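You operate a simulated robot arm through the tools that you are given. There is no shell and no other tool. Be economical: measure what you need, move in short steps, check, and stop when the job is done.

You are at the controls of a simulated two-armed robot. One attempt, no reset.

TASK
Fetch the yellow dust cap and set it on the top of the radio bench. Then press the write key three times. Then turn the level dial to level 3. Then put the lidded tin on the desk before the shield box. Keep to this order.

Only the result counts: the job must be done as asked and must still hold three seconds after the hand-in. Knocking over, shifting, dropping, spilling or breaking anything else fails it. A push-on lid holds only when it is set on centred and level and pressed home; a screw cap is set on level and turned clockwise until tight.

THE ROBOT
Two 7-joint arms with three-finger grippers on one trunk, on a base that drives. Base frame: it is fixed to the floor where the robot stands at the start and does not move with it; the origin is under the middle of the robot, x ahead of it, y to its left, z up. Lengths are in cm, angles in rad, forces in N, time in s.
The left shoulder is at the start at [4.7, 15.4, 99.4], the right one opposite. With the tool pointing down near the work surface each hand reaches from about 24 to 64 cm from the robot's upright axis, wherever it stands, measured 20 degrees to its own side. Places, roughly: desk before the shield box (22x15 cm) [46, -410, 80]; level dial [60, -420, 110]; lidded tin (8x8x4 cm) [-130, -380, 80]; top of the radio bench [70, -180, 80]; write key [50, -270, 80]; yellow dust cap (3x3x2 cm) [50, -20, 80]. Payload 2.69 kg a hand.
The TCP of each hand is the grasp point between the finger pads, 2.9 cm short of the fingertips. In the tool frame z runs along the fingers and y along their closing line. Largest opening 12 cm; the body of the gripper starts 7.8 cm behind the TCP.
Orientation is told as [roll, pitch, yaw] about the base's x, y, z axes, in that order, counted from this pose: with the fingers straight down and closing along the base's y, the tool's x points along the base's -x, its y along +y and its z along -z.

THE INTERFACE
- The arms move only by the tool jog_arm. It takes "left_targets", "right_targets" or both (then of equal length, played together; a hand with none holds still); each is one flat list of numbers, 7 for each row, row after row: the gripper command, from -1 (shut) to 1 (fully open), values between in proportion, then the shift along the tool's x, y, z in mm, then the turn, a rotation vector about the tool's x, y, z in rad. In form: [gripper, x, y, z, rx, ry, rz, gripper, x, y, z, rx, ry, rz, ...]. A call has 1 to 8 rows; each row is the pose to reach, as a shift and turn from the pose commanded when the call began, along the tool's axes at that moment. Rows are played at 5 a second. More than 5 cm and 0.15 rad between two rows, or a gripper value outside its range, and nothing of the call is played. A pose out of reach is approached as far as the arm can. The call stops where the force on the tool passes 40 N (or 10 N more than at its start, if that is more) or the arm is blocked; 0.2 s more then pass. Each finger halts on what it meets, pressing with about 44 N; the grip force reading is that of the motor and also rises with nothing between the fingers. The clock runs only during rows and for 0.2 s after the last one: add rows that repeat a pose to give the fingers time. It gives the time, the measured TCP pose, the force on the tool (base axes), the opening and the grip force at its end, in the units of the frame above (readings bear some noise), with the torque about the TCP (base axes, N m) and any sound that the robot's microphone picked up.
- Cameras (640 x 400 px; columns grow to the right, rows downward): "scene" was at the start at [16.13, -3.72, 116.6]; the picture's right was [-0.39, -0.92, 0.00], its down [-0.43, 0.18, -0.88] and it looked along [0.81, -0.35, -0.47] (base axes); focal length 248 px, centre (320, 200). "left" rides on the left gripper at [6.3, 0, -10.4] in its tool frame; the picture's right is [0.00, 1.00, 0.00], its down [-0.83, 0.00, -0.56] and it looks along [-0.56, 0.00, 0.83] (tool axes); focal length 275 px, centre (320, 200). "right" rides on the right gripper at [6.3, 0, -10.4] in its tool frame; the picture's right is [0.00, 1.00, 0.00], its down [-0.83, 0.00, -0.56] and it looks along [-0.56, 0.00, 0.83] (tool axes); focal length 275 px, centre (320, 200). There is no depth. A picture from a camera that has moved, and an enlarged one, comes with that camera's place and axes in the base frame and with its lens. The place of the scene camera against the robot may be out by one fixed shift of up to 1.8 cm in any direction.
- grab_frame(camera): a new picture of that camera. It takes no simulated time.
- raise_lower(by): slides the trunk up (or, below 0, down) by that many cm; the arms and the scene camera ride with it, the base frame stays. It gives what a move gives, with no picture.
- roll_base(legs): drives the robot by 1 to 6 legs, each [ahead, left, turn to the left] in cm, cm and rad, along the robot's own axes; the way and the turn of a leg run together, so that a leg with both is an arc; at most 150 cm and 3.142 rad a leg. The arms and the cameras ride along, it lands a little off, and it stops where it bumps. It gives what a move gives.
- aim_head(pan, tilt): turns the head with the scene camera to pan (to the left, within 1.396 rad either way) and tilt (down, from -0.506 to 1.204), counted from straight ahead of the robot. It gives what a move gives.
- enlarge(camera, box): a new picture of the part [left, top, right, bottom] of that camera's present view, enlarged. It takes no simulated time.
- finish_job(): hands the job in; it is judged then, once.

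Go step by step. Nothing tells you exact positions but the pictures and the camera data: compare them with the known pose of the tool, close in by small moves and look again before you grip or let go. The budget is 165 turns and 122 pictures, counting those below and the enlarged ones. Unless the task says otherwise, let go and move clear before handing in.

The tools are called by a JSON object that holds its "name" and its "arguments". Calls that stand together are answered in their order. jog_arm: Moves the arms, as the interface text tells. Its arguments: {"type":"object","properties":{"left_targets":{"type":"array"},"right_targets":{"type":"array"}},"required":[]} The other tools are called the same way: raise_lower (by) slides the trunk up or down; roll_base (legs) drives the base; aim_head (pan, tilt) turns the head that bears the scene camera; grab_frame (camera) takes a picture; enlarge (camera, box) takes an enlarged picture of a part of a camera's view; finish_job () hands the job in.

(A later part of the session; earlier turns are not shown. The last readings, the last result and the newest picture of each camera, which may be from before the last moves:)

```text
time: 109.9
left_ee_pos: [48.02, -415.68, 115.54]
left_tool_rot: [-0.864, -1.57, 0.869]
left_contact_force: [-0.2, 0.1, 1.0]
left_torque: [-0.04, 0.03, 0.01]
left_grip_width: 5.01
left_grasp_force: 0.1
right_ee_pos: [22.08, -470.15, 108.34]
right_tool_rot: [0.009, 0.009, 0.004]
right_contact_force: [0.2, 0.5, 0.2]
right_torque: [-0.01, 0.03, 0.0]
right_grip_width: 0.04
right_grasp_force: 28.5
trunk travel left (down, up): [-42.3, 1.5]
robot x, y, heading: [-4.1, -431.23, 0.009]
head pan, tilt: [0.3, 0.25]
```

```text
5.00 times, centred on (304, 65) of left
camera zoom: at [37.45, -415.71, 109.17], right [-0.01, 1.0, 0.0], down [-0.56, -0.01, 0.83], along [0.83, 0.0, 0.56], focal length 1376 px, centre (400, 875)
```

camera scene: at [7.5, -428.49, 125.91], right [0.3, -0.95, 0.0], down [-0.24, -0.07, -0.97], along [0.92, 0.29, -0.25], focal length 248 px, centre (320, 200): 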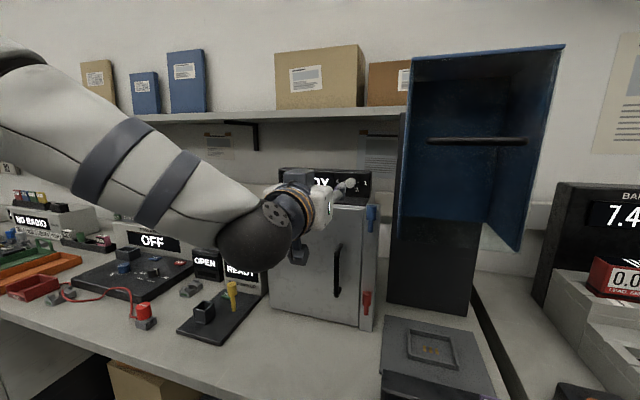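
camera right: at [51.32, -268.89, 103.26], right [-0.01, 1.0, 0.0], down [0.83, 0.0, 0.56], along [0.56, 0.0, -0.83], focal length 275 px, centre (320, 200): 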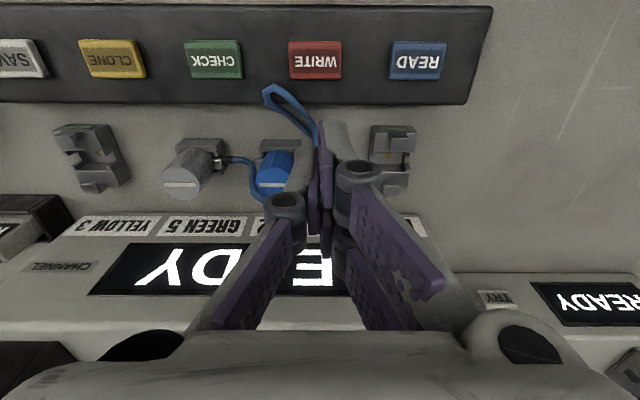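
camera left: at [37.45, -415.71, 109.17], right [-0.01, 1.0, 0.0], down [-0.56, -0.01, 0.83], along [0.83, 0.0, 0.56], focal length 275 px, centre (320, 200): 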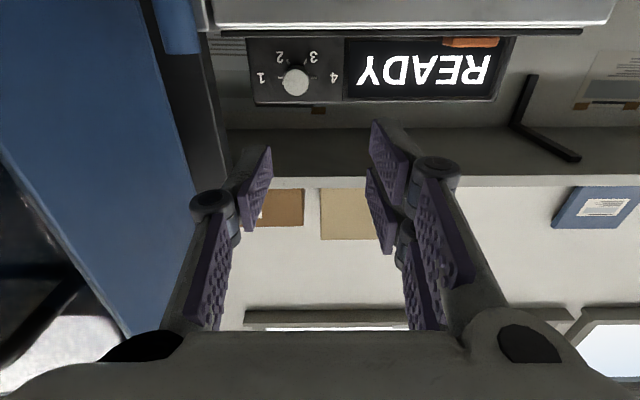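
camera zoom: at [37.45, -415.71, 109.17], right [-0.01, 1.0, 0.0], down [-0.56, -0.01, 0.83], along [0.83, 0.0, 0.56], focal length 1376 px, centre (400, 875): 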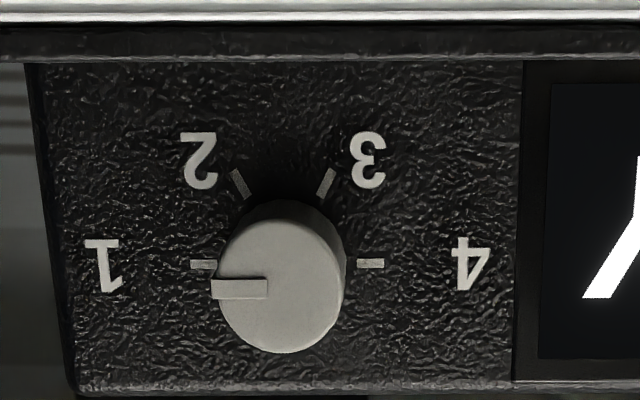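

The pointer stands exactly at 1; marks at 0°, −60°, −120°, 180°, so level 3 is 120° clockwise. I'll line up and close in 3 cm to triangulate.

{"name": "jog_arm", "arguments": {"left_targets": [-0.17, 10, -9, 0, 0, 0, 0, -0.17, 20, -18, 15, 0, 0, 0, -0.17, 20, -18, 30, 0, 0, 0, -0.17, 20, -18, 30, 0, 0, 0]}}

{"name": "grab_frame", "arguments": {"camera": "left"}}

{"name": "enlarge", "arguments": {"camera": "scene", "box": [240, 140, 400, 240]}}

```text
time: 110.9
left_ee_pos: [51.07, -417.41, 113.57]
left_tool_rot: [-1.446, -1.571, 1.456]
left_contact_force: [0.6, 0.7, 0.2]
left_torque: [-0.02, -0.01, -0.02]
left_grip_width: 5.0
left_grasp_force: 0.0
right_ee_pos: [22.23, -470.18, 108.3]
right_tool_rot: [0.007, 0.009, 0.003]
right_contact_force: [0.2, 0.1, -0.1]
right_torque: [-0.01, 0.0, 0.0]
right_grip_width: 0.0
right_grasp_force: 28.1
trunk travel left (down, up): [-42.3, 1.5]
robot x, y, heading: [-4.25, -431.33, 0.004]
head pan, tilt: [0.3, 0.25]
```

```text
68 pictures are left
camera left: at [40.53, -417.46, 107.2], right [-0.01, 1.0, 0.0], down [-0.56, -0.01, 0.83], along [0.83, 0.0, 0.56], focal length 275 px, centre (320, 200)
```

left: 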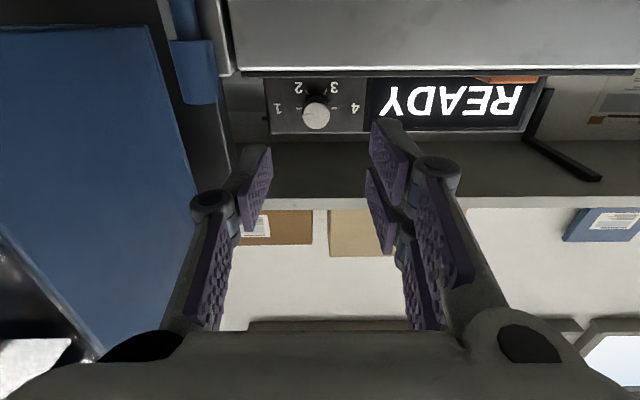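

```text
4.00 times, centred on (320, 190) of scene
camera zoom: at [7.49, -428.49, 125.91], right [0.3, -0.95, 0.0], down [-0.24, -0.07, -0.97], along [0.92, 0.29, -0.25], focal length 994 px, centre (320, 240)
```

zoom: 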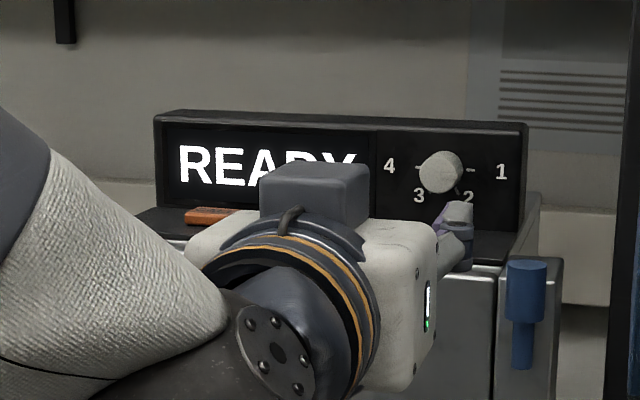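

Triangulated knob face: about [63.4, −417.7, 114.1]. I'll roll the base forward 5 cm to keep the arm comfortable, then refine.

{"name": "roll_base", "arguments": {"legs": [[5, 0, -0.005]]}}

{"name": "enlarge", "arguments": {"camera": "left", "box": [240, 70, 400, 170]}}

```text
time: 111.8
left_ee_pos: [56.17, -417.84, 113.55]
left_tool_rot: [-0.254, -1.568, 0.254]
left_contact_force: [1.2, -1.0, 0.0]
left_torque: [0.01, 0.0, 0.02]
left_grip_width: 4.98
left_grasp_force: 0.0
right_ee_pos: [27.09, -470.25, 108.29]
right_tool_rot: [0.007, 0.01, -0.001]
right_contact_force: [0.0, -0.1, -0.9]
right_torque: [0.01, 0.07, 0.01]
right_grip_width: 0.02
right_grasp_force: 28.4
trunk travel left (down, up): [-42.3, 1.5]
robot x, y, heading: [0.71, -431.22, 0.004]
head pan, tilt: [0.3, 0.25]
```

```text
4.00 times, centred on (320, 120) of left
camera zoom: at [45.64, -417.68, 107.15], right [0.0, 1.0, 0.0], down [-0.56, 0.0, 0.83], along [0.83, 0.0, 0.56], focal length 1101 px, centre (320, 520)
```

zoom: 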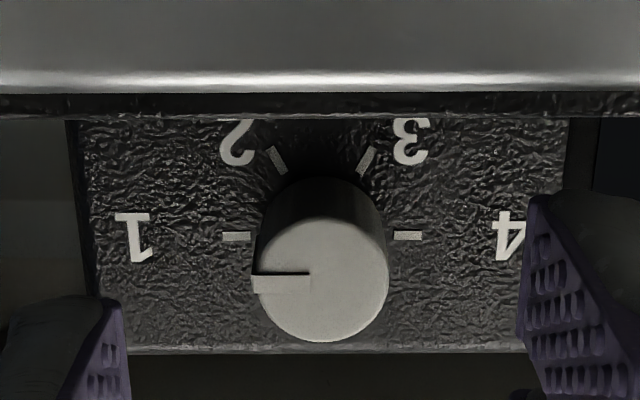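

Refined: knob face at x 63.05, panel at 65.1, centre y −417.65, z 114.05, knob about 2.2 cm across. I'll turn the hand by −0.52, narrow the opening and advance around the knob in two 60° ratchet turns.

{"name": "jog_arm", "arguments": {"left_targets": [-0.3, -3, 1, 0, 0, 0, -0.13, -0.4, -5, 1, 0, 0, 0, -0.26, -0.4, -5, 1, 0, 0, 0, -0.39, -0.4, -5, 1, 5, 0, 0, -0.52, -0.4, -5, 1, 20, 0, 0, -0.52, -0.4, -5, 1, 30, 0, 0, -0.52, -0.4, -5, 1, 30, 0, 0, -0.52]}}

{"name": "grab_frame", "arguments": {"camera": "left"}}

{"name": "enlarge", "arguments": {"camera": "scene", "box": [240, 140, 400, 240]}}

```text
time: 113.4
left_ee_pos: [59.14, -417.53, 114.05]
left_tool_rot: [-1.572, -1.051, 1.574]
left_contact_force: [-0.2, -0.1, -0.2]
left_torque: [-0.01, 0.01, -0.04]
left_grip_width: 3.6
left_grasp_force: 0.0
right_ee_pos: [26.91, -470.26, 108.31]
right_tool_rot: [0.006, 0.009, -0.001]
right_contact_force: [0.1, 0.1, -0.7]
right_torque: [-0.01, 0.02, 0.0]
right_grip_width: 0.01
right_grasp_force: 28.5
trunk travel left (down, up): [-42.3, 1.5]
robot x, y, heading: [0.77, -431.55, -0.0]
head pan, tilt: [0.3, 0.25]
```

```text
65 pictures are left
camera left: at [48.58, -420.69, 108.53], right [0.0, 0.87, -0.49], down [-0.56, 0.41, 0.72], along [0.83, 0.28, 0.48], focal length 275 px, centre (320, 200)
```

left: 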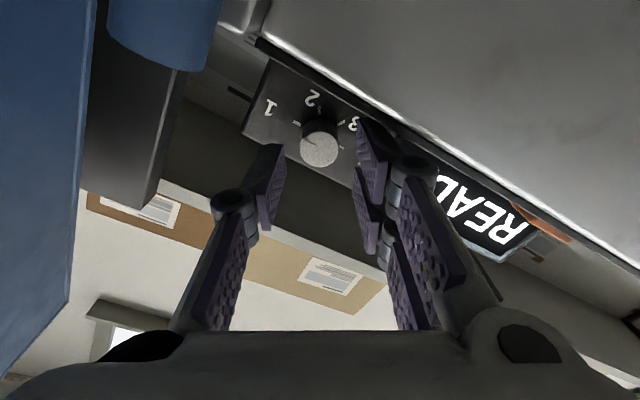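

```text
4.00 times, centred on (320, 190) of scene
camera zoom: at [12.47, -428.53, 125.91], right [0.3, -0.95, 0.0], down [-0.24, -0.07, -0.97], along [0.93, 0.29, -0.25], focal length 994 px, centre (320, 240)
```

zoom: 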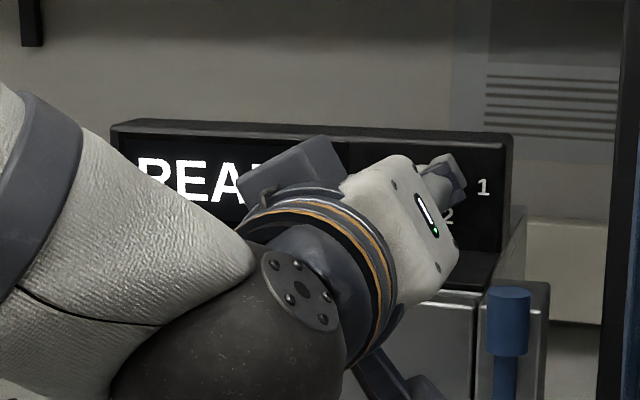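

Well centred. Advance 27 mm and close.

{"name": "jog_arm", "arguments": {"left_targets": [-0.4, 0, 0, 12, 0, 0, 0, -0.4, 0, 0, 22, 0, 0, 0, -0.4, 0, 0, 27, 0, 0, 0, -0.7, 0, 0, 27, 0, 0, 0, -1, 0, 0, 27, 0, 0, 0, -1, 0, 0, 27, 0, 0, 0]}}

{"name": "grab_frame", "arguments": {"camera": "left"}}

```text
time: 114.8
left_ee_pos: [61.8, -417.64, 114.1]
left_tool_rot: [-1.571, -1.051, 1.572]
left_contact_force: [1.7, -0.3, 1.0]
left_torque: [-0.01, 0.13, -0.21]
left_grip_width: 2.09
left_grasp_force: 45.1
right_ee_pos: [27.05, -470.32, 108.26]
right_tool_rot: [0.007, 0.01, -0.001]
right_contact_force: [-0.9, -0.7, 1.1]
right_torque: [-0.02, -0.01, 0.0]
right_grip_width: 0.0
right_grasp_force: 28.2
trunk travel left (down, up): [-42.3, 1.5]
robot x, y, heading: [0.73, -431.22, -0.004]
head pan, tilt: [0.3, 0.25]
```

```text
63 pictures are left
camera left: at [51.27, -420.74, 108.54], right [0.0, 0.87, -0.49], down [-0.56, 0.41, 0.72], along [0.83, 0.28, 0.48], focal length 275 px, centre (320, 200)
```

left: 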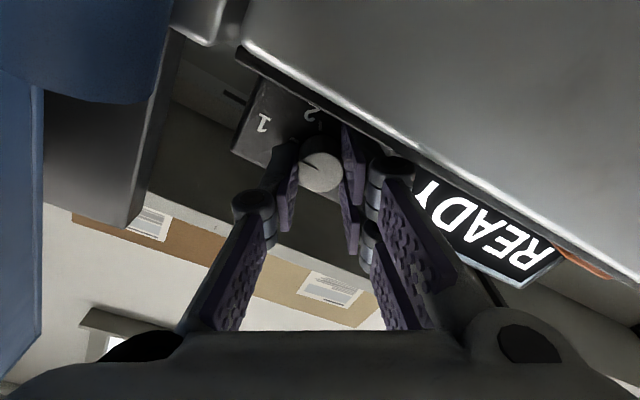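

Knob gripped with almost no side force. Turn it by 60° clockwise (about +tool z).

{"name": "jog_arm", "arguments": {"left_targets": [-1, 0, 0, 0, 0, 0, 0.14, -1, 0, 0, 0, 0, 0, 0.28, -1, 0, 0, 0, 0, 0, 0.42, -1, 0, 0, 0, 0, 0, 0.56, -1, 0, 0, 0, 0, 0, 0.7, -1, 0, 0, 0, 0, 0, 0.84, -1, 0, 0, 0, 0, 0, 0.98, -1, 0, 0, 0, 0, 0, 1.047]}}

{"name": "grab_frame", "arguments": {"camera": "left"}}

```text
time: 116.6
left_ee_pos: [61.93, -417.63, 113.98]
left_tool_rot: [1.572, -1.041, -1.569]
left_contact_force: [0.4, -7.4, 0.8]
left_torque: [-0.03, -0.26, -0.19]
left_grip_width: 2.1
left_grasp_force: 45.3
right_ee_pos: [26.95, -470.41, 108.27]
right_tool_rot: [0.011, 0.009, -0.001]
right_contact_force: [-0.4, 0.2, -0.7]
right_torque: [-0.03, -0.04, -0.03]
right_grip_width: 0.02
right_grasp_force: 28.5
trunk travel left (down, up): [-42.3, 1.5]
robot x, y, heading: [0.8, -431.47, 0.002]
head pan, tilt: [0.3, 0.25]
```

```text
62 pictures are left
camera left: at [51.26, -414.5, 108.56], right [0.0, 0.86, 0.51], down [-0.56, -0.42, 0.72], along [0.83, -0.28, 0.48], focal length 275 px, centre (320, 200)
```

left: 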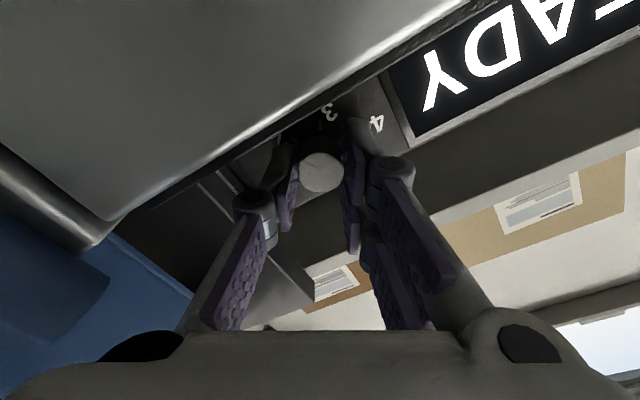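

Turned. Now open and look at where the pointer stands.

{"name": "jog_arm", "arguments": {"left_targets": [-0.6, 0, 0, 0, 0, 0, 0, -0.4, 0, 0, 0, 0, 0, 0, -0.4, 0, 0, -15, 0, 0, 0, -0.4, 0, 0, -15, 0, 0, 0]}}

{"name": "enlarge", "arguments": {"camera": "left", "box": [240, 80, 400, 180]}}

```text
time: 117.6
left_ee_pos: [60.32, -417.47, 114.09]
left_tool_rot: [1.57, -1.044, -1.566]
left_contact_force: [0.1, -0.3, -0.4]
left_torque: [-0.02, 0.0, 0.02]
left_grip_width: 3.62
left_grasp_force: 0.1
right_ee_pos: [26.97, -470.29, 108.3]
right_tool_rot: [0.005, 0.008, -0.003]
right_contact_force: [-0.4, 0.5, -0.1]
right_torque: [0.01, 0.0, 0.01]
right_grip_width: 0.0
right_grasp_force: 28.7
trunk travel left (down, up): [-42.3, 1.5]
robot x, y, heading: [0.82, -430.84, 0.007]
head pan, tilt: [0.3, 0.25]
```

```text
4.00 times, centred on (320, 130) of left
camera zoom: at [49.74, -414.35, 108.54], right [0.0, 0.86, 0.51], down [-0.55, -0.42, 0.72], along [0.83, -0.28, 0.48], focal length 1101 px, centre (320, 480)
```

zoom: 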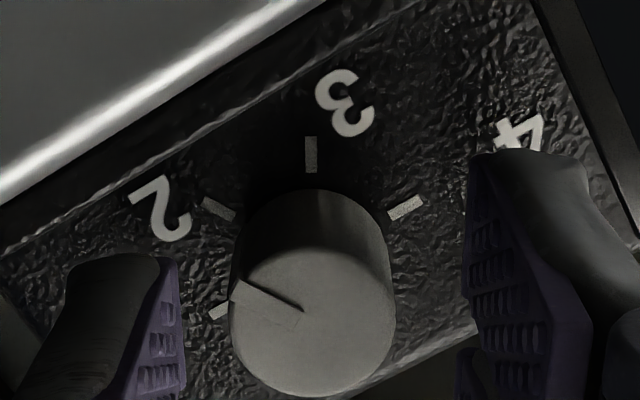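

The pointer sits just short of 2 (about 50° turned), so there is a little slip. I'll turn the hand back, regrip and turn about 70° more, then check.

{"name": "jog_arm", "arguments": {"left_targets": [-0.4, 0, 0, 0, 0, 0, -0.14, -0.4, 0, 0, 0, 0, 0, -0.28, -0.4, 0, 0, 0, 0, 0, -0.42, -0.4, 0, 0, 0, 0, 0, -0.56, -0.4, 0, 0, 0, 0, 0, -0.7, -0.4, 0, 0, 0, 0, 0, -0.84, -0.4, 0, 0, 0, 0, 0, -0.98, -0.4, 0, 0, 0, 0, 0, -1.1]}}

{"name": "enlarge", "arguments": {"camera": "left", "box": [240, 80, 400, 180]}}

```text
time: 119.4
left_ee_pos: [60.24, -417.54, 114.09]
left_tool_rot: [-1.571, -0.994, 1.571]
left_contact_force: [-0.2, -0.9, 0.6]
left_torque: [-0.01, -0.01, 0.02]
left_grip_width: 3.65
left_grasp_force: 0.0
right_ee_pos: [26.97, -470.33, 108.28]
right_tool_rot: [0.008, 0.009, -0.001]
right_contact_force: [-0.7, -0.8, -0.8]
right_torque: [-0.01, -0.01, -0.03]
right_grip_width: 0.0
right_grasp_force: 28.8
trunk travel left (down, up): [-42.3, 1.5]
robot x, y, heading: [0.79, -430.92, -0.002]
head pan, tilt: [0.3, 0.25]
```

```text
4.00 times, centred on (320, 130) of left
camera zoom: at [49.74, -420.99, 108.67], right [0.0, 0.84, -0.54], down [-0.56, 0.45, 0.7], along [0.83, 0.3, 0.47], focal length 1101 px, centre (320, 480)
```

zoom: 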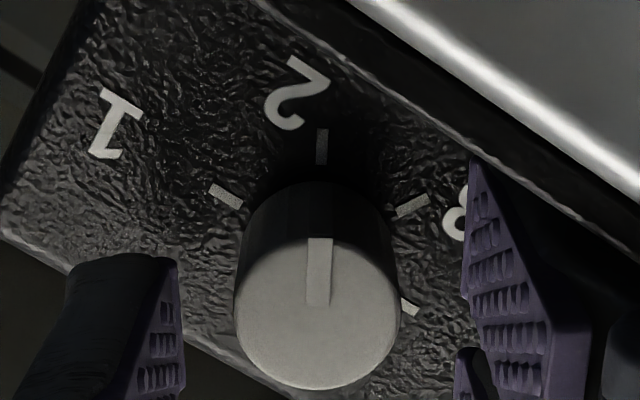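

Seen square-on, the pointer is right at 2, so the knob snaps to its marks. Regrip and turn another ~60°.

{"name": "jog_arm", "arguments": {"left_targets": [-0.4, 0, 0, 8, 0, 0, 0, -0.4, 0, 0, 15, 0, 0, 0, -0.7, 0, 0, 15, 0, 0, 0, -1, 0, 0, 15, 0, 0, 0, -1, 0, 0, 15, 0, 0, 0]}}

{"name": "jog_arm", "arguments": {"left_targets": [-1, 0, 0, 0, 0, 0, 0.14, -1, 0, 0, 0, 0, 0, 0.28, -1, 0, 0, 0, 0, 0, 0.42, -1, 0, 0, 0, 0, 0, 0.56, -1, 0, 0, 0, 0, 0, 0.7, -1, 0, 0, 0, 0, 0, 0.84, -1, 0, 0, 0, 0, 0, 0.98, -1, 0, 0, 0, 0, 0, 1.08]}}

{"name": "jog_arm", "arguments": {"left_targets": [-0.6, 0, 0, 0, 0, 0, 0, -0.4, 0, 0, 0, 0, 0, 0, -0.4, 0, 0, -15, 0, 0, 0, -0.4, 0, 0, -15, 0, 0, 0]}}

{"name": "enlarge", "arguments": {"camera": "left", "box": [240, 80, 400, 180]}}

```text
time: 120.6
left_ee_pos: [61.79, -417.75, 114.03]
left_tool_rot: [-1.571, -0.999, 1.576]
left_contact_force: [1.8, -2.0, 2.3]
left_torque: [0.02, 0.17, -0.27]
left_grip_width: 2.11
left_grasp_force: 45.1
right_ee_pos: [26.95, -470.42, 108.3]
right_tool_rot: [0.006, 0.008, -0.001]
right_contact_force: [-0.7, 0.2, -0.4]
right_torque: [0.01, -0.03, -0.04]
right_grip_width: 0.02
right_grasp_force: 28.2
trunk travel left (down, up): [-42.3, 1.5]
robot x, y, heading: [0.96, -431.24, 0.001]
head pan, tilt: [0.3, 0.25]
```

```text
time: 122.4
left_ee_pos: [61.79, -417.67, 114.16]
left_tool_rot: [1.572, -1.061, -1.57]
left_contact_force: [-0.5, -7.1, 2.0]
left_torque: [-0.04, -0.49, -0.26]
left_grip_width: 2.13
left_grasp_force: 45.0
right_ee_pos: [26.95, -470.41, 108.2]
right_tool_rot: [0.009, 0.01, -0.002]
right_contact_force: [-0.8, 0.2, 0.3]
right_torque: [0.01, 0.0, -0.02]
right_grip_width: 0.0
right_grasp_force: 28.5
trunk travel left (down, up): [-42.3, 1.5]
robot x, y, heading: [0.92, -431.21, -0.0]
head pan, tilt: [0.3, 0.25]
```

```text
time: 123.4
left_ee_pos: [60.44, -417.61, 113.94]
left_tool_rot: [1.568, -1.064, -1.566]
left_contact_force: [0.5, -0.4, 0.8]
left_torque: [0.03, -0.01, 0.01]
left_grip_width: 3.59
left_grasp_force: 0.1
right_ee_pos: [27.07, -470.26, 108.29]
right_tool_rot: [0.009, 0.008, -0.002]
right_contact_force: [0.9, -0.4, 0.7]
right_torque: [0.01, 0.01, 0.02]
right_grip_width: 0.0
right_grasp_force: 28.5
trunk travel left (down, up): [-42.3, 1.5]
robot x, y, heading: [0.87, -431.05, 0.002]
head pan, tilt: [0.3, 0.25]
```

```text
4.00 times, centred on (320, 130) of left
camera zoom: at [49.79, -414.52, 108.45], right [0.0, 0.87, 0.49], down [-0.55, -0.41, 0.73], along [0.83, -0.27, 0.48], focal length 1101 px, centre (320, 480)
```

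zoom: 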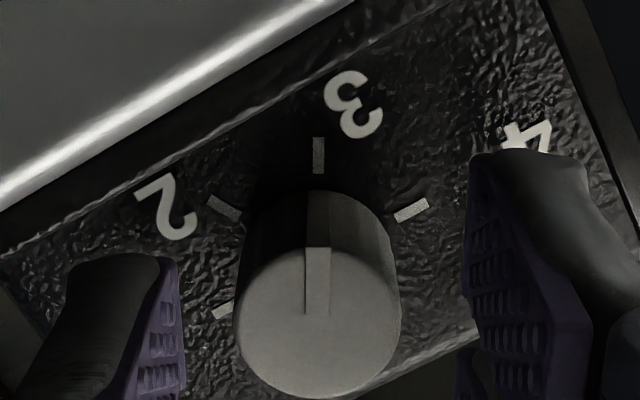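

The pointer stands at 3. I'll withdraw straight back, then back the base off and look for the tin on the desk behind.

{"name": "jog_arm", "arguments": {"left_targets": [-0.4, 0, 0, -20, 0, 0, 0, -0.4, 0, 0, -45, 0, 0, 0, -0.4, 0, 0, -45, 0, 0, -0.13, -0.4, 0, 0, -45, 0, 0, -0.26, -0.4, 0, 0, -45, 0, 0, -0.39, -0.4, 0, 0, -45, 0, 0, -0.51, -0.4, 0, 0, -45, 0, 0, -0.51]}}

{"name": "roll_base", "arguments": {"legs": [[-35, 0, 0]]}}

{"name": "aim_head", "arguments": {"pan": -0.1, "tilt": 0.45}}

{"name": "grab_frame", "arguments": {"camera": "scene"}}

```text
time: 125.0
left_ee_pos: [55.8, -417.67, 114.1]
left_tool_rot: [-1.485, -1.567, 1.487]
left_contact_force: [0.3, 0.5, 0.5]
left_torque: [-0.03, -0.04, -0.03]
left_grip_width: 3.61
left_grasp_force: 0.0
right_ee_pos: [26.97, -470.34, 108.22]
right_tool_rot: [0.007, 0.009, -0.001]
right_contact_force: [-0.4, 0.7, 0.1]
right_torque: [0.01, 0.01, 0.01]
right_grip_width: 0.0
right_grasp_force: 27.9
trunk travel left (down, up): [-42.3, 1.5]
robot x, y, heading: [0.79, -430.79, -0.003]
head pan, tilt: [0.3, 0.25]
```

```text
time: 127.3
left_ee_pos: [20.8, -417.62, 114.07]
left_tool_rot: [-1.558, -1.568, 1.56]
left_contact_force: [0.0, -0.9, -0.2]
left_torque: [0.02, -0.02, -0.02]
left_grip_width: 3.59
left_grasp_force: 0.2
right_ee_pos: [-8.1, -470.51, 108.39]
right_tool_rot: [0.007, 0.009, -0.003]
right_contact_force: [-0.3, -0.4, 0.6]
right_torque: [0.04, -0.02, 0.01]
right_grip_width: 0.0
right_grasp_force: 28.6
trunk travel left (down, up): [-42.3, 1.5]
robot x, y, heading: [-34.36, -431.32, 0.003]
head pan, tilt: [0.3, 0.25]
```

```text
time: 128.2
left_ee_pos: [20.67, -417.73, 114.05]
left_tool_rot: [-1.437, -1.567, 1.44]
left_contact_force: [-0.2, -0.6, 0.4]
left_torque: [-0.04, -0.06, 0.0]
left_grip_width: 3.61
left_grasp_force: 0.0
right_ee_pos: [-8.15, -470.36, 108.2]
right_tool_rot: [0.008, 0.009, -0.001]
right_contact_force: [0.1, -0.1, 0.5]
right_torque: [0.01, 0.01, -0.01]
right_grip_width: 0.0
right_grasp_force: 28.5
trunk travel left (down, up): [-42.3, 1.5]
robot x, y, heading: [-34.33, -431.19, 0.001]
head pan, tilt: [-0.099, 0.45]
```

```text
58 pictures are left
camera scene: at [-22.36, -432.25, 124.04], right [-0.1, -1.0, 0.0], down [-0.43, 0.04, -0.9], along [0.9, -0.09, -0.43], focal length 248 px, centre (320, 200)
```

scene: 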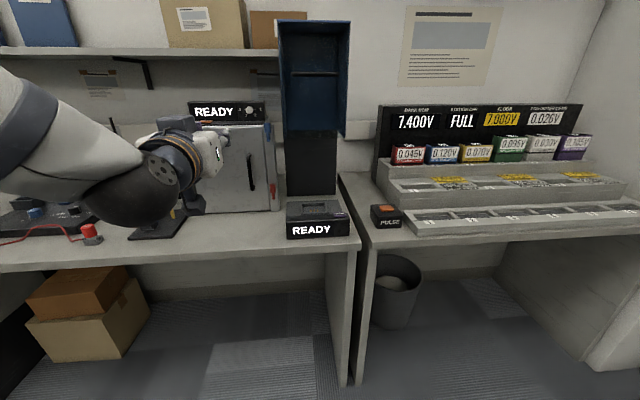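

The area before the shield box is free. Now I'll point the left hand down again and then turn the robot to face the other desk.

{"name": "jog_arm", "arguments": {"left_targets": [0, 11, 2, -16, 0, 0.15, 0, 0.3, 22, 5, -32, 0, 0.3, 0, 0.3, 33, 7, -48, 0, 0.45, 0, 0.3, 45, 10, -65, 0, 0.6, 0, 0.3, 56, 12, -81, 0, 0.75, 0, 0.3, 67, 15, -97, 0, 0.9, 0, 0.3, 78, 17, -113, 0, 1.05, 0, 0.3, 90, 20, -130, 0, 1.2, 0]}}

{"name": "jog_arm", "arguments": {"left_targets": [0.3, 0, 0, 0, 0, 0.13, 0, 0.3, 0, 0, 0, 0, 0.26, 0, 0.3, 0, 0, 0, 0, 0.367, 0, 0.3, 0, 0, 0, 0, 0.367, 0]}}

{"name": "roll_base", "arguments": {"legs": [[0, 0, 3.141]]}}

{"name": "raise_lower", "arguments": {"by": -6}}

{"name": "aim_head", "arguments": {"pan": -0.3, "tilt": 0.35}}

{"name": "grab_frame", "arguments": {"camera": "scene"}}

```text
time: 129.9
left_ee_pos: [7.74, -415.84, 105.09]
left_tool_rot: [-0.006, -0.366, 0.002]
left_contact_force: [1.1, 0.0, -0.3]
left_torque: [-0.04, 0.04, 0.02]
left_grip_width: 7.82
left_grasp_force: 0.0
right_ee_pos: [-8.1, -470.39, 108.2]
right_tool_rot: [0.006, 0.01, -0.004]
right_contact_force: [0.5, 0.3, -0.2]
right_torque: [0.0, 0.01, 0.01]
right_grip_width: 0.01
right_grasp_force: 28.2
trunk travel left (down, up): [-42.3, 1.5]
robot x, y, heading: [-34.29, -431.18, 0.002]
head pan, tilt: [-0.099, 0.45]
```

```text
time: 130.9
left_ee_pos: [7.73, -415.84, 105.04]
left_tool_rot: [-0.005, -0.001, 0.002]
left_contact_force: [0.2, 0.2, -0.1]
left_torque: [0.01, -0.05, -0.04]
left_grip_width: 7.82
left_grasp_force: 0.1
right_ee_pos: [-8.21, -470.36, 108.38]
right_tool_rot: [0.007, 0.009, -0.001]
right_contact_force: [0.0, 0.0, 0.7]
right_torque: [0.0, -0.02, -0.03]
right_grip_width: 0.02
right_grasp_force: 28.6
trunk travel left (down, up): [-42.3, 1.5]
robot x, y, heading: [-34.0, -431.07, 0.002]
head pan, tilt: [-0.099, 0.45]
```

```text
time: 138.7
left_ee_pos: [-76.16, -447.34, 105.04]
left_tool_rot: [-0.004, -0.003, -3.125]
left_contact_force: [0.6, 0.2, 0.8]
left_torque: [-0.01, 0.0, -0.03]
left_grip_width: 7.82
left_grasp_force: 0.0
right_ee_pos: [-61.1, -392.49, 108.23]
right_tool_rot: [0.007, 0.007, -3.129]
right_contact_force: [1.7, -0.2, 0.4]
right_torque: [0.0, 0.02, 0.01]
right_grip_width: 0.0
right_grasp_force: 28.7
trunk travel left (down, up): [-42.3, 1.5]
robot x, y, heading: [-34.3, -430.85, -3.126]
head pan, tilt: [-0.099, 0.45]
```

```text
time: 139.7
left_ee_pos: [-76.02, -447.29, 99.16]
left_tool_rot: [-0.003, -0.006, -3.124]
left_contact_force: [0.8, 0.1, -0.1]
left_torque: [0.04, 0.01, -0.03]
left_grip_width: 7.78
left_grasp_force: 0.0
right_ee_pos: [-61.09, -392.57, 102.29]
right_tool_rot: [0.006, 0.009, -3.128]
right_contact_force: [0.2, -0.1, 0.0]
right_torque: [-0.01, 0.03, 0.0]
right_grip_width: 0.0
right_grasp_force: 28.7
trunk travel left (down, up): [-36.3, 7.5]
robot x, y, heading: [-34.35, -431.06, -3.119]
head pan, tilt: [-0.099, 0.45]
```

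```text
time: 140.5
left_ee_pos: [-76.03, -447.32, 99.07]
left_tool_rot: [-0.003, -0.004, -3.123]
left_contact_force: [0.6, 0.0, -0.9]
left_torque: [0.03, -0.02, 0.03]
left_grip_width: 7.81
left_grasp_force: 0.1
right_ee_pos: [-61.1, -392.41, 102.24]
right_tool_rot: [0.011, 0.011, -3.129]
right_contact_force: [0.0, -0.8, 0.3]
right_torque: [0.0, 0.0, 0.02]
right_grip_width: 0.01
right_grasp_force: 28.3
trunk travel left (down, up): [-36.3, 7.5]
robot x, y, heading: [-34.45, -431.53, -3.12]
head pan, tilt: [-0.3, 0.351]
```

```text
57 pictures are left
camera scene: at [-49.88, -430.41, 117.33], right [0.12, 0.99, 0.0], down [0.39, -0.05, -0.92], along [-0.91, 0.11, -0.4], focal length 248 px, centre (320, 200)
```

scene: 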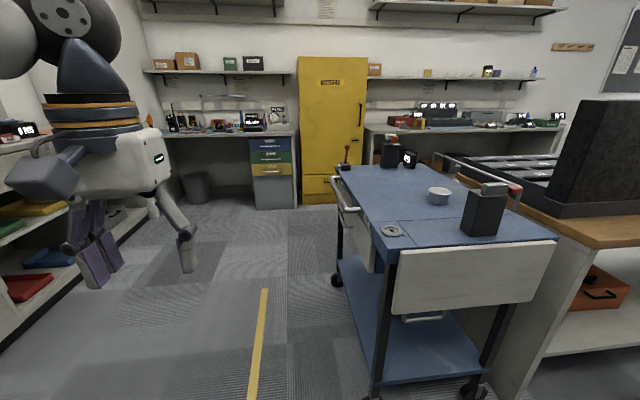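

The tin stands on a blue trolley, around [−129, −377]. I'll zoom in on it and check the trolley and my own base from above.

{"name": "enlarge", "arguments": {"camera": "scene", "box": [340, 140, 564, 280]}}

{"name": "aim_head", "arguments": {"pan": -0.3, "tilt": 1.15}}

{"name": "grab_frame", "arguments": {"camera": "scene"}}

```text
2.86 times, centred on (452, 210) of scene
camera zoom: at [-49.88, -430.41, 117.33], right [0.12, 0.99, 0.0], down [0.39, -0.05, -0.92], along [-0.91, 0.11, -0.4], focal length 710 px, centre (-57, 171)
```

zoom: 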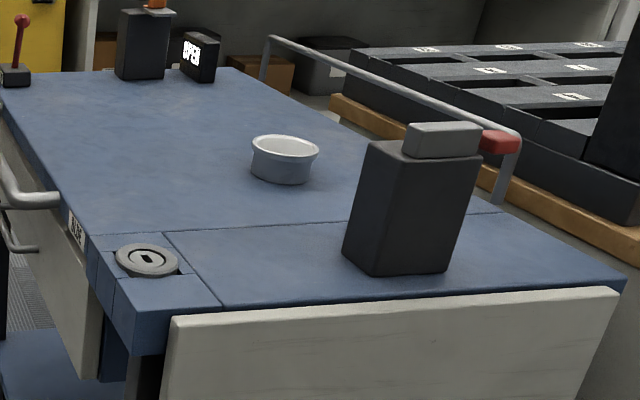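

```text
time: 141.6
left_ee_pos: [-76.07, -447.29, 99.02]
left_tool_rot: [-0.004, -0.003, -3.123]
left_contact_force: [0.3, 0.5, 0.1]
left_torque: [0.0, -0.02, -0.03]
left_grip_width: 7.81
left_grasp_force: 0.0
right_ee_pos: [-61.09, -392.39, 102.22]
right_tool_rot: [0.01, 0.011, -3.13]
right_contact_force: [0.3, 0.5, -0.2]
right_torque: [0.04, -0.01, -0.02]
right_grip_width: 0.01
right_grasp_force: 28.2
trunk travel left (down, up): [-36.3, 7.5]
robot x, y, heading: [-34.44, -431.35, -3.124]
head pan, tilt: [-0.3, 1.15]
```

```text
55 pictures are left
camera scene: at [-49.87, -430.41, 117.26], right [0.12, 0.99, 0.0], down [0.4, -0.05, -0.92], along [-0.91, 0.11, -0.4], focal length 248 px, centre (320, 200)
```

scene: 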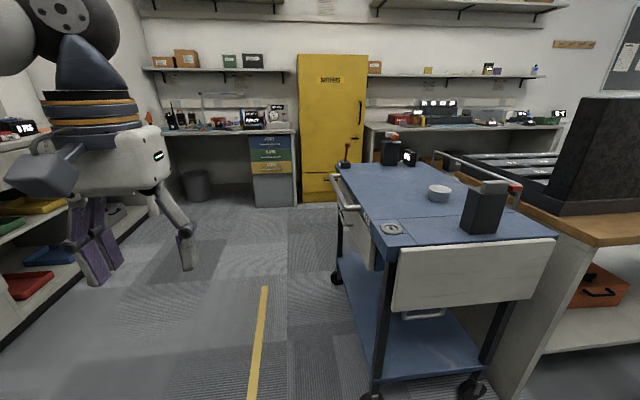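

The head is hindered by the right arm, but the picture is usable. The tin is near [−127, −378], a dark can about 95 high stands in front of it at [−106, −377]. I'll raise the trunk and drive up, staying to the left of the can.

{"name": "raise_lower", "arguments": {"by": 7}}

{"name": "roll_base", "arguments": {"legs": [[0, -53, -0.017], [26, 0, 0]]}}

{"name": "aim_head", "arguments": {"pan": 0.1, "tilt": 0.6}}

{"name": "grab_frame", "arguments": {"camera": "scene"}}

{"name": "grab_frame", "arguments": {"camera": "left"}}

```text
time: 142.7
left_ee_pos: [-76.16, -447.34, 105.84]
left_tool_rot: [-0.003, 0.0, -3.124]
left_contact_force: [0.1, 0.5, -1.0]
left_torque: [0.01, -0.03, 0.0]
left_grip_width: 7.79
left_grasp_force: 0.1
right_ee_pos: [-61.23, -392.59, 109.26]
right_tool_rot: [0.007, 0.011, -3.126]
right_contact_force: [0.4, 0.7, -0.5]
right_torque: [-0.02, -0.05, 0.01]
right_grip_width: 0.0
right_grasp_force: 28.1
trunk travel left (down, up): [-43.3, 0.5]
robot x, y, heading: [-34.35, -431.27, -3.123]
head pan, tilt: [-0.3, 1.15]
```

```text
time: 148.7
left_ee_pos: [-102.83, -393.44, 106.02]
left_tool_rot: [-0.002, -0.003, -3.14]
left_contact_force: [-0.7, -0.2, -1.0]
left_torque: [0.02, -0.03, -0.01]
left_grip_width: 7.78
left_grasp_force: 0.1
right_ee_pos: [-86.98, -338.83, 109.29]
right_tool_rot: [0.007, 0.012, 3.139]
right_contact_force: [-0.6, 0.0, -0.9]
right_torque: [0.02, -0.07, 0.01]
right_grip_width: 0.0
right_grasp_force: 28.4
trunk travel left (down, up): [-43.3, 0.5]
robot x, y, heading: [-60.86, -378.22, -3.142]
head pan, tilt: [-0.3, 1.15]
```

```text
time: 149.7
left_ee_pos: [-102.64, -393.45, 106.02]
left_tool_rot: [-0.004, -0.004, -3.14]
left_contact_force: [-1.0, 0.2, -1.5]
left_torque: [-0.02, -0.02, -0.02]
left_grip_width: 7.79
left_grasp_force: 0.0
right_ee_pos: [-86.89, -338.81, 109.35]
right_tool_rot: [0.009, 0.009, 3.141]
right_contact_force: [0.4, -0.4, -0.5]
right_torque: [-0.02, -0.02, 0.03]
right_grip_width: 0.01
right_grasp_force: 28.9
trunk travel left (down, up): [-43.3, 0.5]
robot x, y, heading: [-60.71, -378.0, -3.136]
head pan, tilt: [0.099, 0.6]
```

```text
54 pictures are left
camera scene: at [-69.59, -379.0, 123.67], right [-0.1, 0.99, 0.0], down [0.56, 0.06, -0.82], along [-0.82, -0.08, -0.57], focal length 248 px, centre (320, 200)
```

scene: 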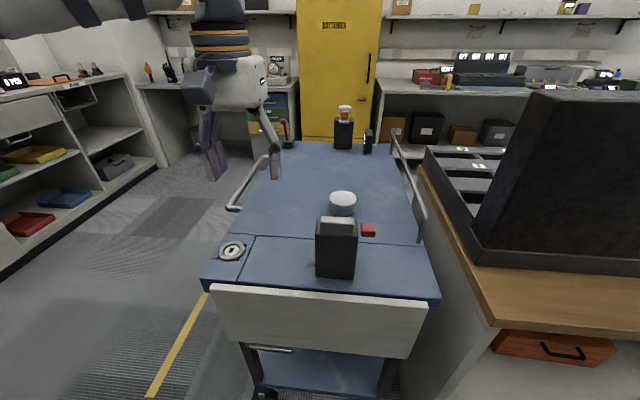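

```text
53 pictures are left
camera left: at [-96.51, -393.4, 116.42], right [0.0, -1.0, 0.0], down [-0.83, 0.0, 0.56], along [-0.56, 0.0, -0.83], focal length 275 px, centre (320, 200)
```

left: 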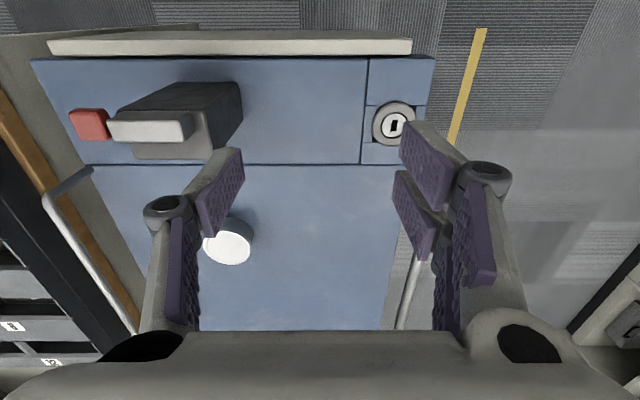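

The tin (white, lid on) is at about [−128, −378.5], top near z 84. The trolley front is at x ≈ −98. I'll look straight down to see my own base clearance.

{"name": "aim_head", "arguments": {"pan": 0.0, "tilt": 1.2}}

{"name": "grab_frame", "arguments": {"camera": "scene"}}

```text
time: 150.7
left_ee_pos: [-102.61, -393.32, 106.03]
left_tool_rot: [-0.002, -0.005, -3.142]
left_contact_force: [0.2, 0.0, -0.1]
left_torque: [-0.01, -0.01, 0.01]
left_grip_width: 7.8
left_grasp_force: 0.0
right_ee_pos: [-86.76, -338.84, 109.19]
right_tool_rot: [0.007, 0.008, 3.14]
right_contact_force: [-0.2, 0.2, -0.4]
right_torque: [0.01, 0.0, 0.01]
right_grip_width: 0.0
right_grasp_force: 28.5
trunk travel left (down, up): [-43.3, 0.5]
robot x, y, heading: [-60.79, -377.93, -3.136]
head pan, tilt: [0.0, 1.201]
```

```text
52 pictures are left
camera scene: at [-66.4, -378.12, 119.22], right [0.0, 1.0, 0.0], down [0.93, 0.0, -0.36], along [-0.36, 0.0, -0.93], focal length 248 px, centre (320, 200)
```

scene: 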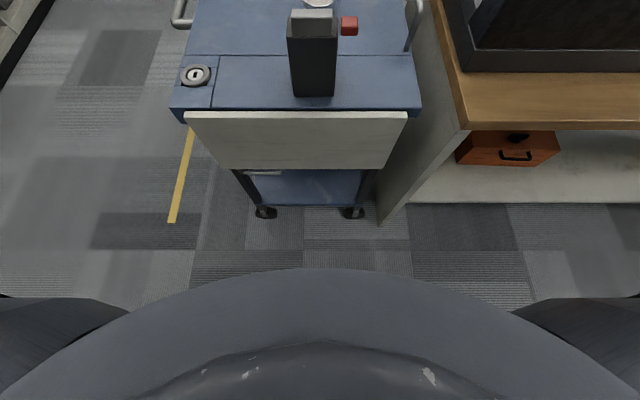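

My base reaches only about 18 cm ahead of its axis, so there's plenty of room. I'll advance 12 cm, then extend and lower the open left hand on the free left side of the can.

{"name": "roll_base", "arguments": {"legs": [[12, 0, 0]]}}

{"name": "jog_arm", "arguments": {"left_targets": [0.5, 0, 0, 40, 0, 0, 0, 0.8, -20, 0, 80, 0, 0, 0, 1, -50, 0, 110, 0, 0, 0, 1, -90, 0, 130, 0, 0, 0, 1, -128, 0, 130, 0, 0, 0, 1, -128, 0, 130, 0, 0, 0]}}

{"name": "grab_frame", "arguments": {"camera": "left"}}

{"name": "aim_head", "arguments": {"pan": 0.1, "tilt": 0.7}}

{"name": "grab_frame", "arguments": {"camera": "scene"}}

```text
time: 151.9
left_ee_pos: [-114.59, -393.48, 106.1]
left_tool_rot: [-0.004, -0.005, -3.139]
left_contact_force: [0.0, -0.5, -1.2]
left_torque: [-0.02, -0.03, 0.0]
left_grip_width: 7.79
left_grasp_force: 0.0
right_ee_pos: [-98.8, -338.89, 109.25]
right_tool_rot: [0.007, 0.007, 3.139]
right_contact_force: [-0.2, -0.1, -0.1]
right_torque: [-0.03, -0.02, 0.01]
right_grip_width: 0.01
right_grasp_force: 28.9
trunk travel left (down, up): [-43.3, 0.5]
robot x, y, heading: [-72.52, -378.2, -3.14]
head pan, tilt: [0.0, 1.201]
```

```text
time: 153.3
left_ee_pos: [-127.48, -393.4, 93.18]
left_tool_rot: [-0.003, -0.004, -3.141]
left_contact_force: [0.0, -0.2, 0.0]
left_torque: [0.04, 0.02, 0.02]
left_grip_width: 12.0
left_grasp_force: 0.0
right_ee_pos: [-98.65, -338.93, 109.33]
right_tool_rot: [0.007, 0.008, 3.14]
right_contact_force: [1.1, 0.8, 0.5]
right_torque: [-0.01, 0.02, 0.02]
right_grip_width: 0.0
right_grasp_force: 28.5
trunk travel left (down, up): [-43.3, 0.5]
robot x, y, heading: [-72.39, -378.3, -3.141]
head pan, tilt: [0.0, 1.201]
```

```text
51 pictures are left
camera left: at [-121.26, -393.43, 103.55], right [0.0, -1.0, 0.0], down [-0.83, 0.0, 0.56], along [-0.56, 0.01, -0.83], focal length 275 px, centre (320, 200)
```

left: 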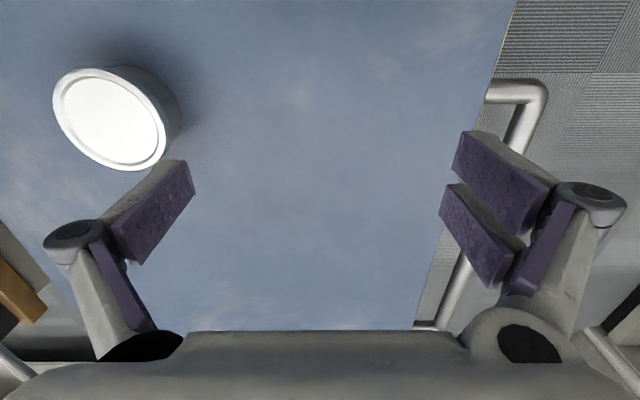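

```text
time: 154.3
left_ee_pos: [-127.59, -393.44, 93.12]
left_tool_rot: [-0.002, -0.003, -3.139]
left_contact_force: [0.3, -0.7, -0.2]
left_torque: [0.02, 0.01, 0.01]
left_grip_width: 11.97
left_grasp_force: 0.0
right_ee_pos: [-98.72, -338.82, 109.33]
right_tool_rot: [0.007, 0.009, 3.141]
right_contact_force: [0.1, 0.8, 0.0]
right_torque: [0.04, -0.01, 0.0]
right_grip_width: 0.0
right_grasp_force: 28.0
trunk travel left (down, up): [-43.3, 0.5]
robot x, y, heading: [-72.83, -377.98, -3.14]
head pan, tilt: [0.099, 0.7]
```

```text
50 pictures are left
camera scene: at [-81.13, -378.99, 122.81], right [-0.1, 0.99, 0.0], down [0.64, 0.07, -0.76], along [-0.76, -0.08, -0.64], focal length 248 px, centre (320, 200)
```

scene: 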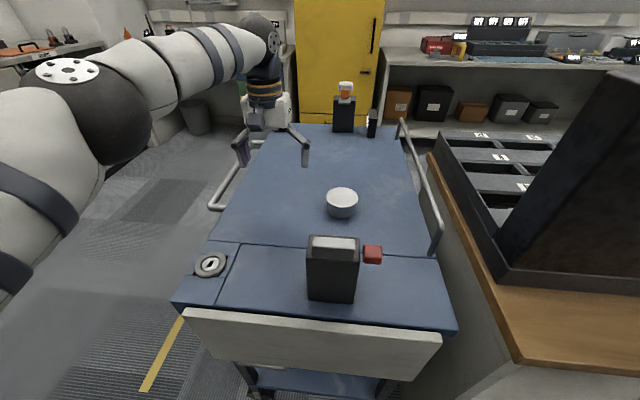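

The tin is at [−127.4, −378.5], top z 84.3. Zoom to see how lid and body compare.

{"name": "enlarge", "arguments": {"camera": "left", "box": [40, 50, 200, 150]}}

{"name": "enlarge", "arguments": {"camera": "scene", "box": [302, 180, 382, 230]}}

```text
4.00 times, centred on (120, 100) of left
camera zoom: at [-121.29, -393.4, 103.56], right [0.0, -1.0, 0.0], down [-0.83, 0.0, 0.56], along [-0.56, 0.0, -0.83], focal length 1101 px, centre (1120, 600)
```

zoom: 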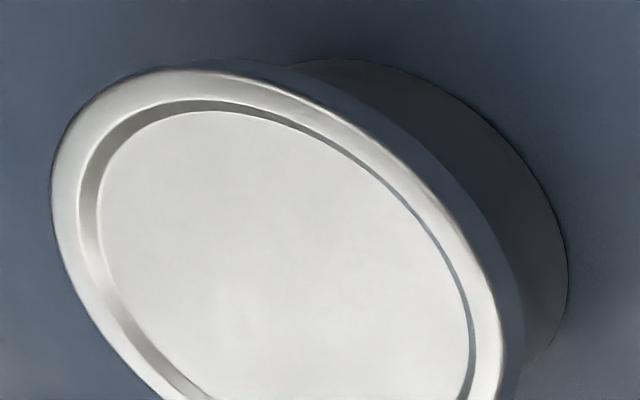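

```text
8.00 times, centred on (342, 205) of scene
camera zoom: at [-81.13, -378.99, 122.81], right [-0.1, 0.99, 0.0], down [0.64, 0.07, -0.76], along [-0.76, -0.08, -0.64], focal length 1987 px, centre (144, 160)
```

zoom: 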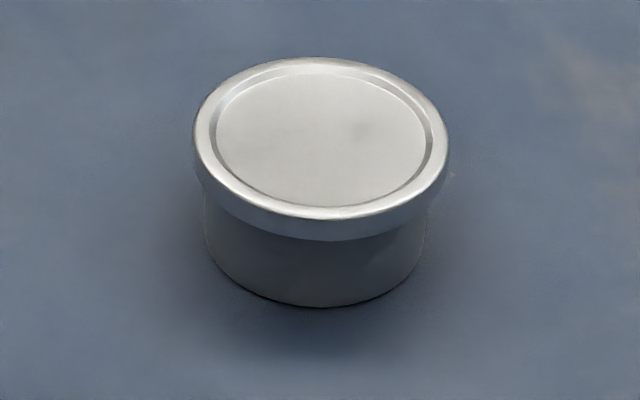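

The lid's band overhangs the body slightly. I'll drive right 15 cm to bring the hand over the tin.

{"name": "roll_base", "arguments": {"legs": [[0, -14.9, 0]]}}

{"name": "grab_frame", "arguments": {"camera": "left"}}

{"name": "grab_frame", "arguments": {"camera": "scene"}}

```text
time: 156.0
left_ee_pos: [-127.65, -378.66, 93.22]
left_tool_rot: [-0.002, -0.003, -3.138]
left_contact_force: [0.2, 1.3, 0.1]
left_torque: [0.03, 0.0, 0.02]
left_grip_width: 12.01
left_grasp_force: 0.1
right_ee_pos: [-98.71, -324.02, 109.38]
right_tool_rot: [0.008, 0.011, 3.141]
right_contact_force: [0.0, 0.6, 0.4]
right_torque: [0.0, 0.0, -0.01]
right_grip_width: 0.02
right_grasp_force: 28.8
trunk travel left (down, up): [-43.3, 0.5]
robot x, y, heading: [-72.47, -363.54, -3.139]
head pan, tilt: [0.099, 0.7]
```

```text
47 pictures are left
camera left: at [-121.31, -378.6, 103.56], right [0.0, -1.0, 0.0], down [-0.83, 0.0, 0.56], along [-0.56, 0.0, -0.83], focal length 275 px, centre (320, 200)
```

left: 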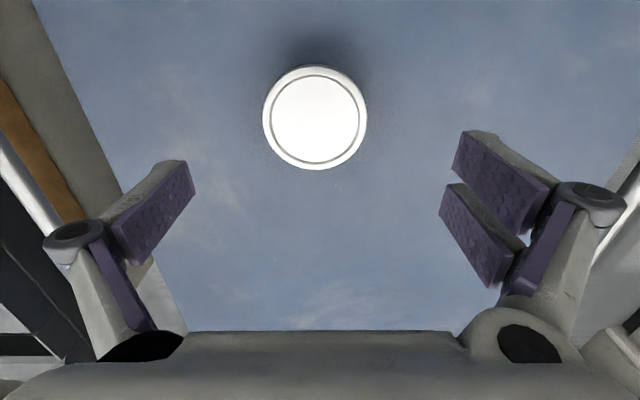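

```text
46 pictures are left
camera scene: at [-81.15, -364.16, 122.81], right [-0.1, 0.99, 0.0], down [0.64, 0.07, -0.76], along [-0.76, -0.08, -0.64], focal length 248 px, centre (320, 200)
```

scene: 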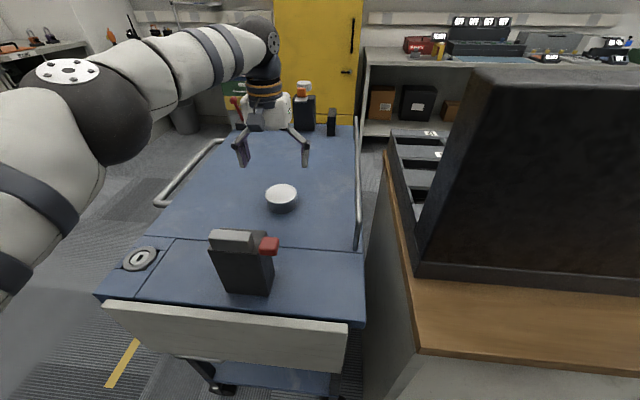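

Nearly centred; small correction (2 mm back, 4 mm sideways), then lower around the tin.

{"name": "jog_arm", "arguments": {"left_targets": [1, 2, -4, 25, 0, 0, 0, 1, 2, -4, 55, 0, 0, 0, 1, 2, -4, 80, 0, 0, 0, 1, 2, -4, 90, 0, 0, 0, 1, 2, -4, 90, 0, 0, 0]}}

{"name": "grab_frame", "arguments": {"camera": "left"}}

{"name": "enlarge", "arguments": {"camera": "scene", "box": [222, 150, 350, 230]}}

```text
time: 157.2
left_ee_pos: [-127.41, -378.22, 84.3]
left_tool_rot: [-0.003, -0.006, -3.138]
left_contact_force: [-0.6, 0.1, -0.1]
left_torque: [-0.02, 0.01, 0.0]
left_grip_width: 12.0
left_grasp_force: 0.1
right_ee_pos: [-98.72, -324.15, 109.37]
right_tool_rot: [0.007, 0.01, 3.14]
right_contact_force: [-1.1, 0.3, 0.2]
right_torque: [0.02, 0.02, 0.0]
right_grip_width: 0.01
right_grasp_force: 28.6
trunk travel left (down, up): [-43.3, 0.5]
robot x, y, heading: [-72.71, -363.34, -3.138]
head pan, tilt: [0.099, 0.7]
```

```text
45 pictures are left
camera left: at [-121.16, -378.19, 94.58], right [0.0, -1.0, 0.0], down [-0.83, 0.0, 0.56], along [-0.56, 0.0, -0.83], focal length 275 px, centre (320, 200)
```

left: 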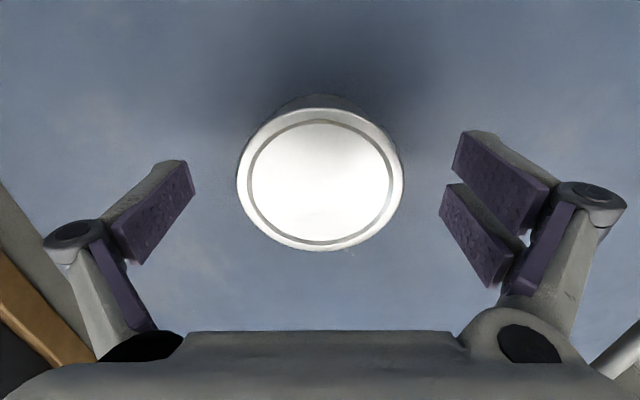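

```text
5.00 times, centred on (286, 190) of scene
camera zoom: at [-81.15, -364.2, 122.82], right [-0.1, 0.99, 0.0], down [0.64, 0.07, -0.76], along [-0.76, -0.08, -0.64], focal length 1242 px, centre (490, 250)
```

zoom: 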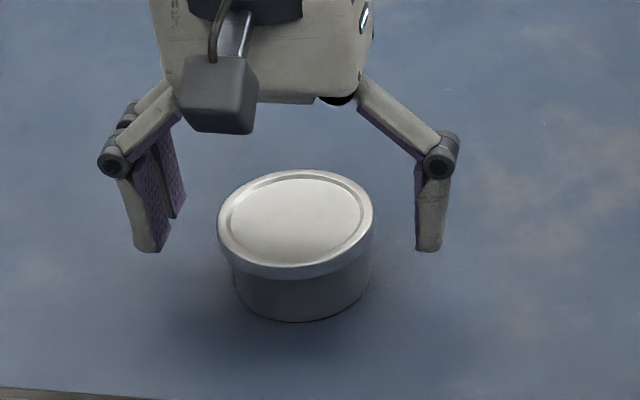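

Centred. Lower 7 mm more and close gently, watching for side force.

{"name": "jog_arm", "arguments": {"left_targets": [1, 0, 0, 7, 0, 0, 0, 0.7, 0, 0, 7, 0, 0, 0, 0.45, 0, 0, 7, 0, 0, 0, 0.3, 0, 0, 7, 0, 0, 0, 0.15, 0, 0, 7, 0, 0, 0, 0.0, 0, 0, 7, 0, 0, 0, 0.0, 0, 0, 7, 0, 0, 0]}}

{"name": "enlarge", "arguments": {"camera": "scene", "box": [222, 150, 350, 230]}}

```text
time: 158.8
left_ee_pos: [-127.37, -378.33, 83.7]
left_tool_rot: [-0.003, -0.005, -3.139]
left_contact_force: [-0.2, 0.1, 1.8]
left_torque: [0.01, 0.02, -0.06]
left_grip_width: 7.58
left_grasp_force: 44.3
right_ee_pos: [-98.89, -324.1, 109.22]
right_tool_rot: [0.008, 0.009, 3.138]
right_contact_force: [0.4, 0.5, -0.4]
right_torque: [-0.01, -0.01, 0.0]
right_grip_width: 0.0
right_grasp_force: 28.1
trunk travel left (down, up): [-43.3, 0.5]
robot x, y, heading: [-72.65, -363.46, -3.139]
head pan, tilt: [0.099, 0.7]
```

```text
5.00 times, centred on (286, 190) of scene
camera zoom: at [-81.14, -364.19, 122.82], right [-0.1, 0.99, 0.0], down [0.64, 0.07, -0.77], along [-0.76, -0.08, -0.64], focal length 1242 px, centre (490, 250)
```

zoom: 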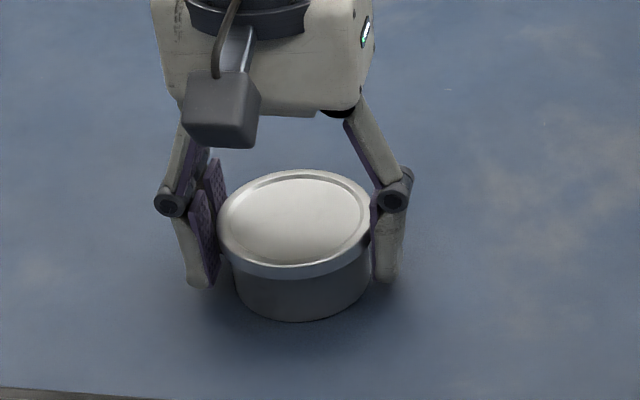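

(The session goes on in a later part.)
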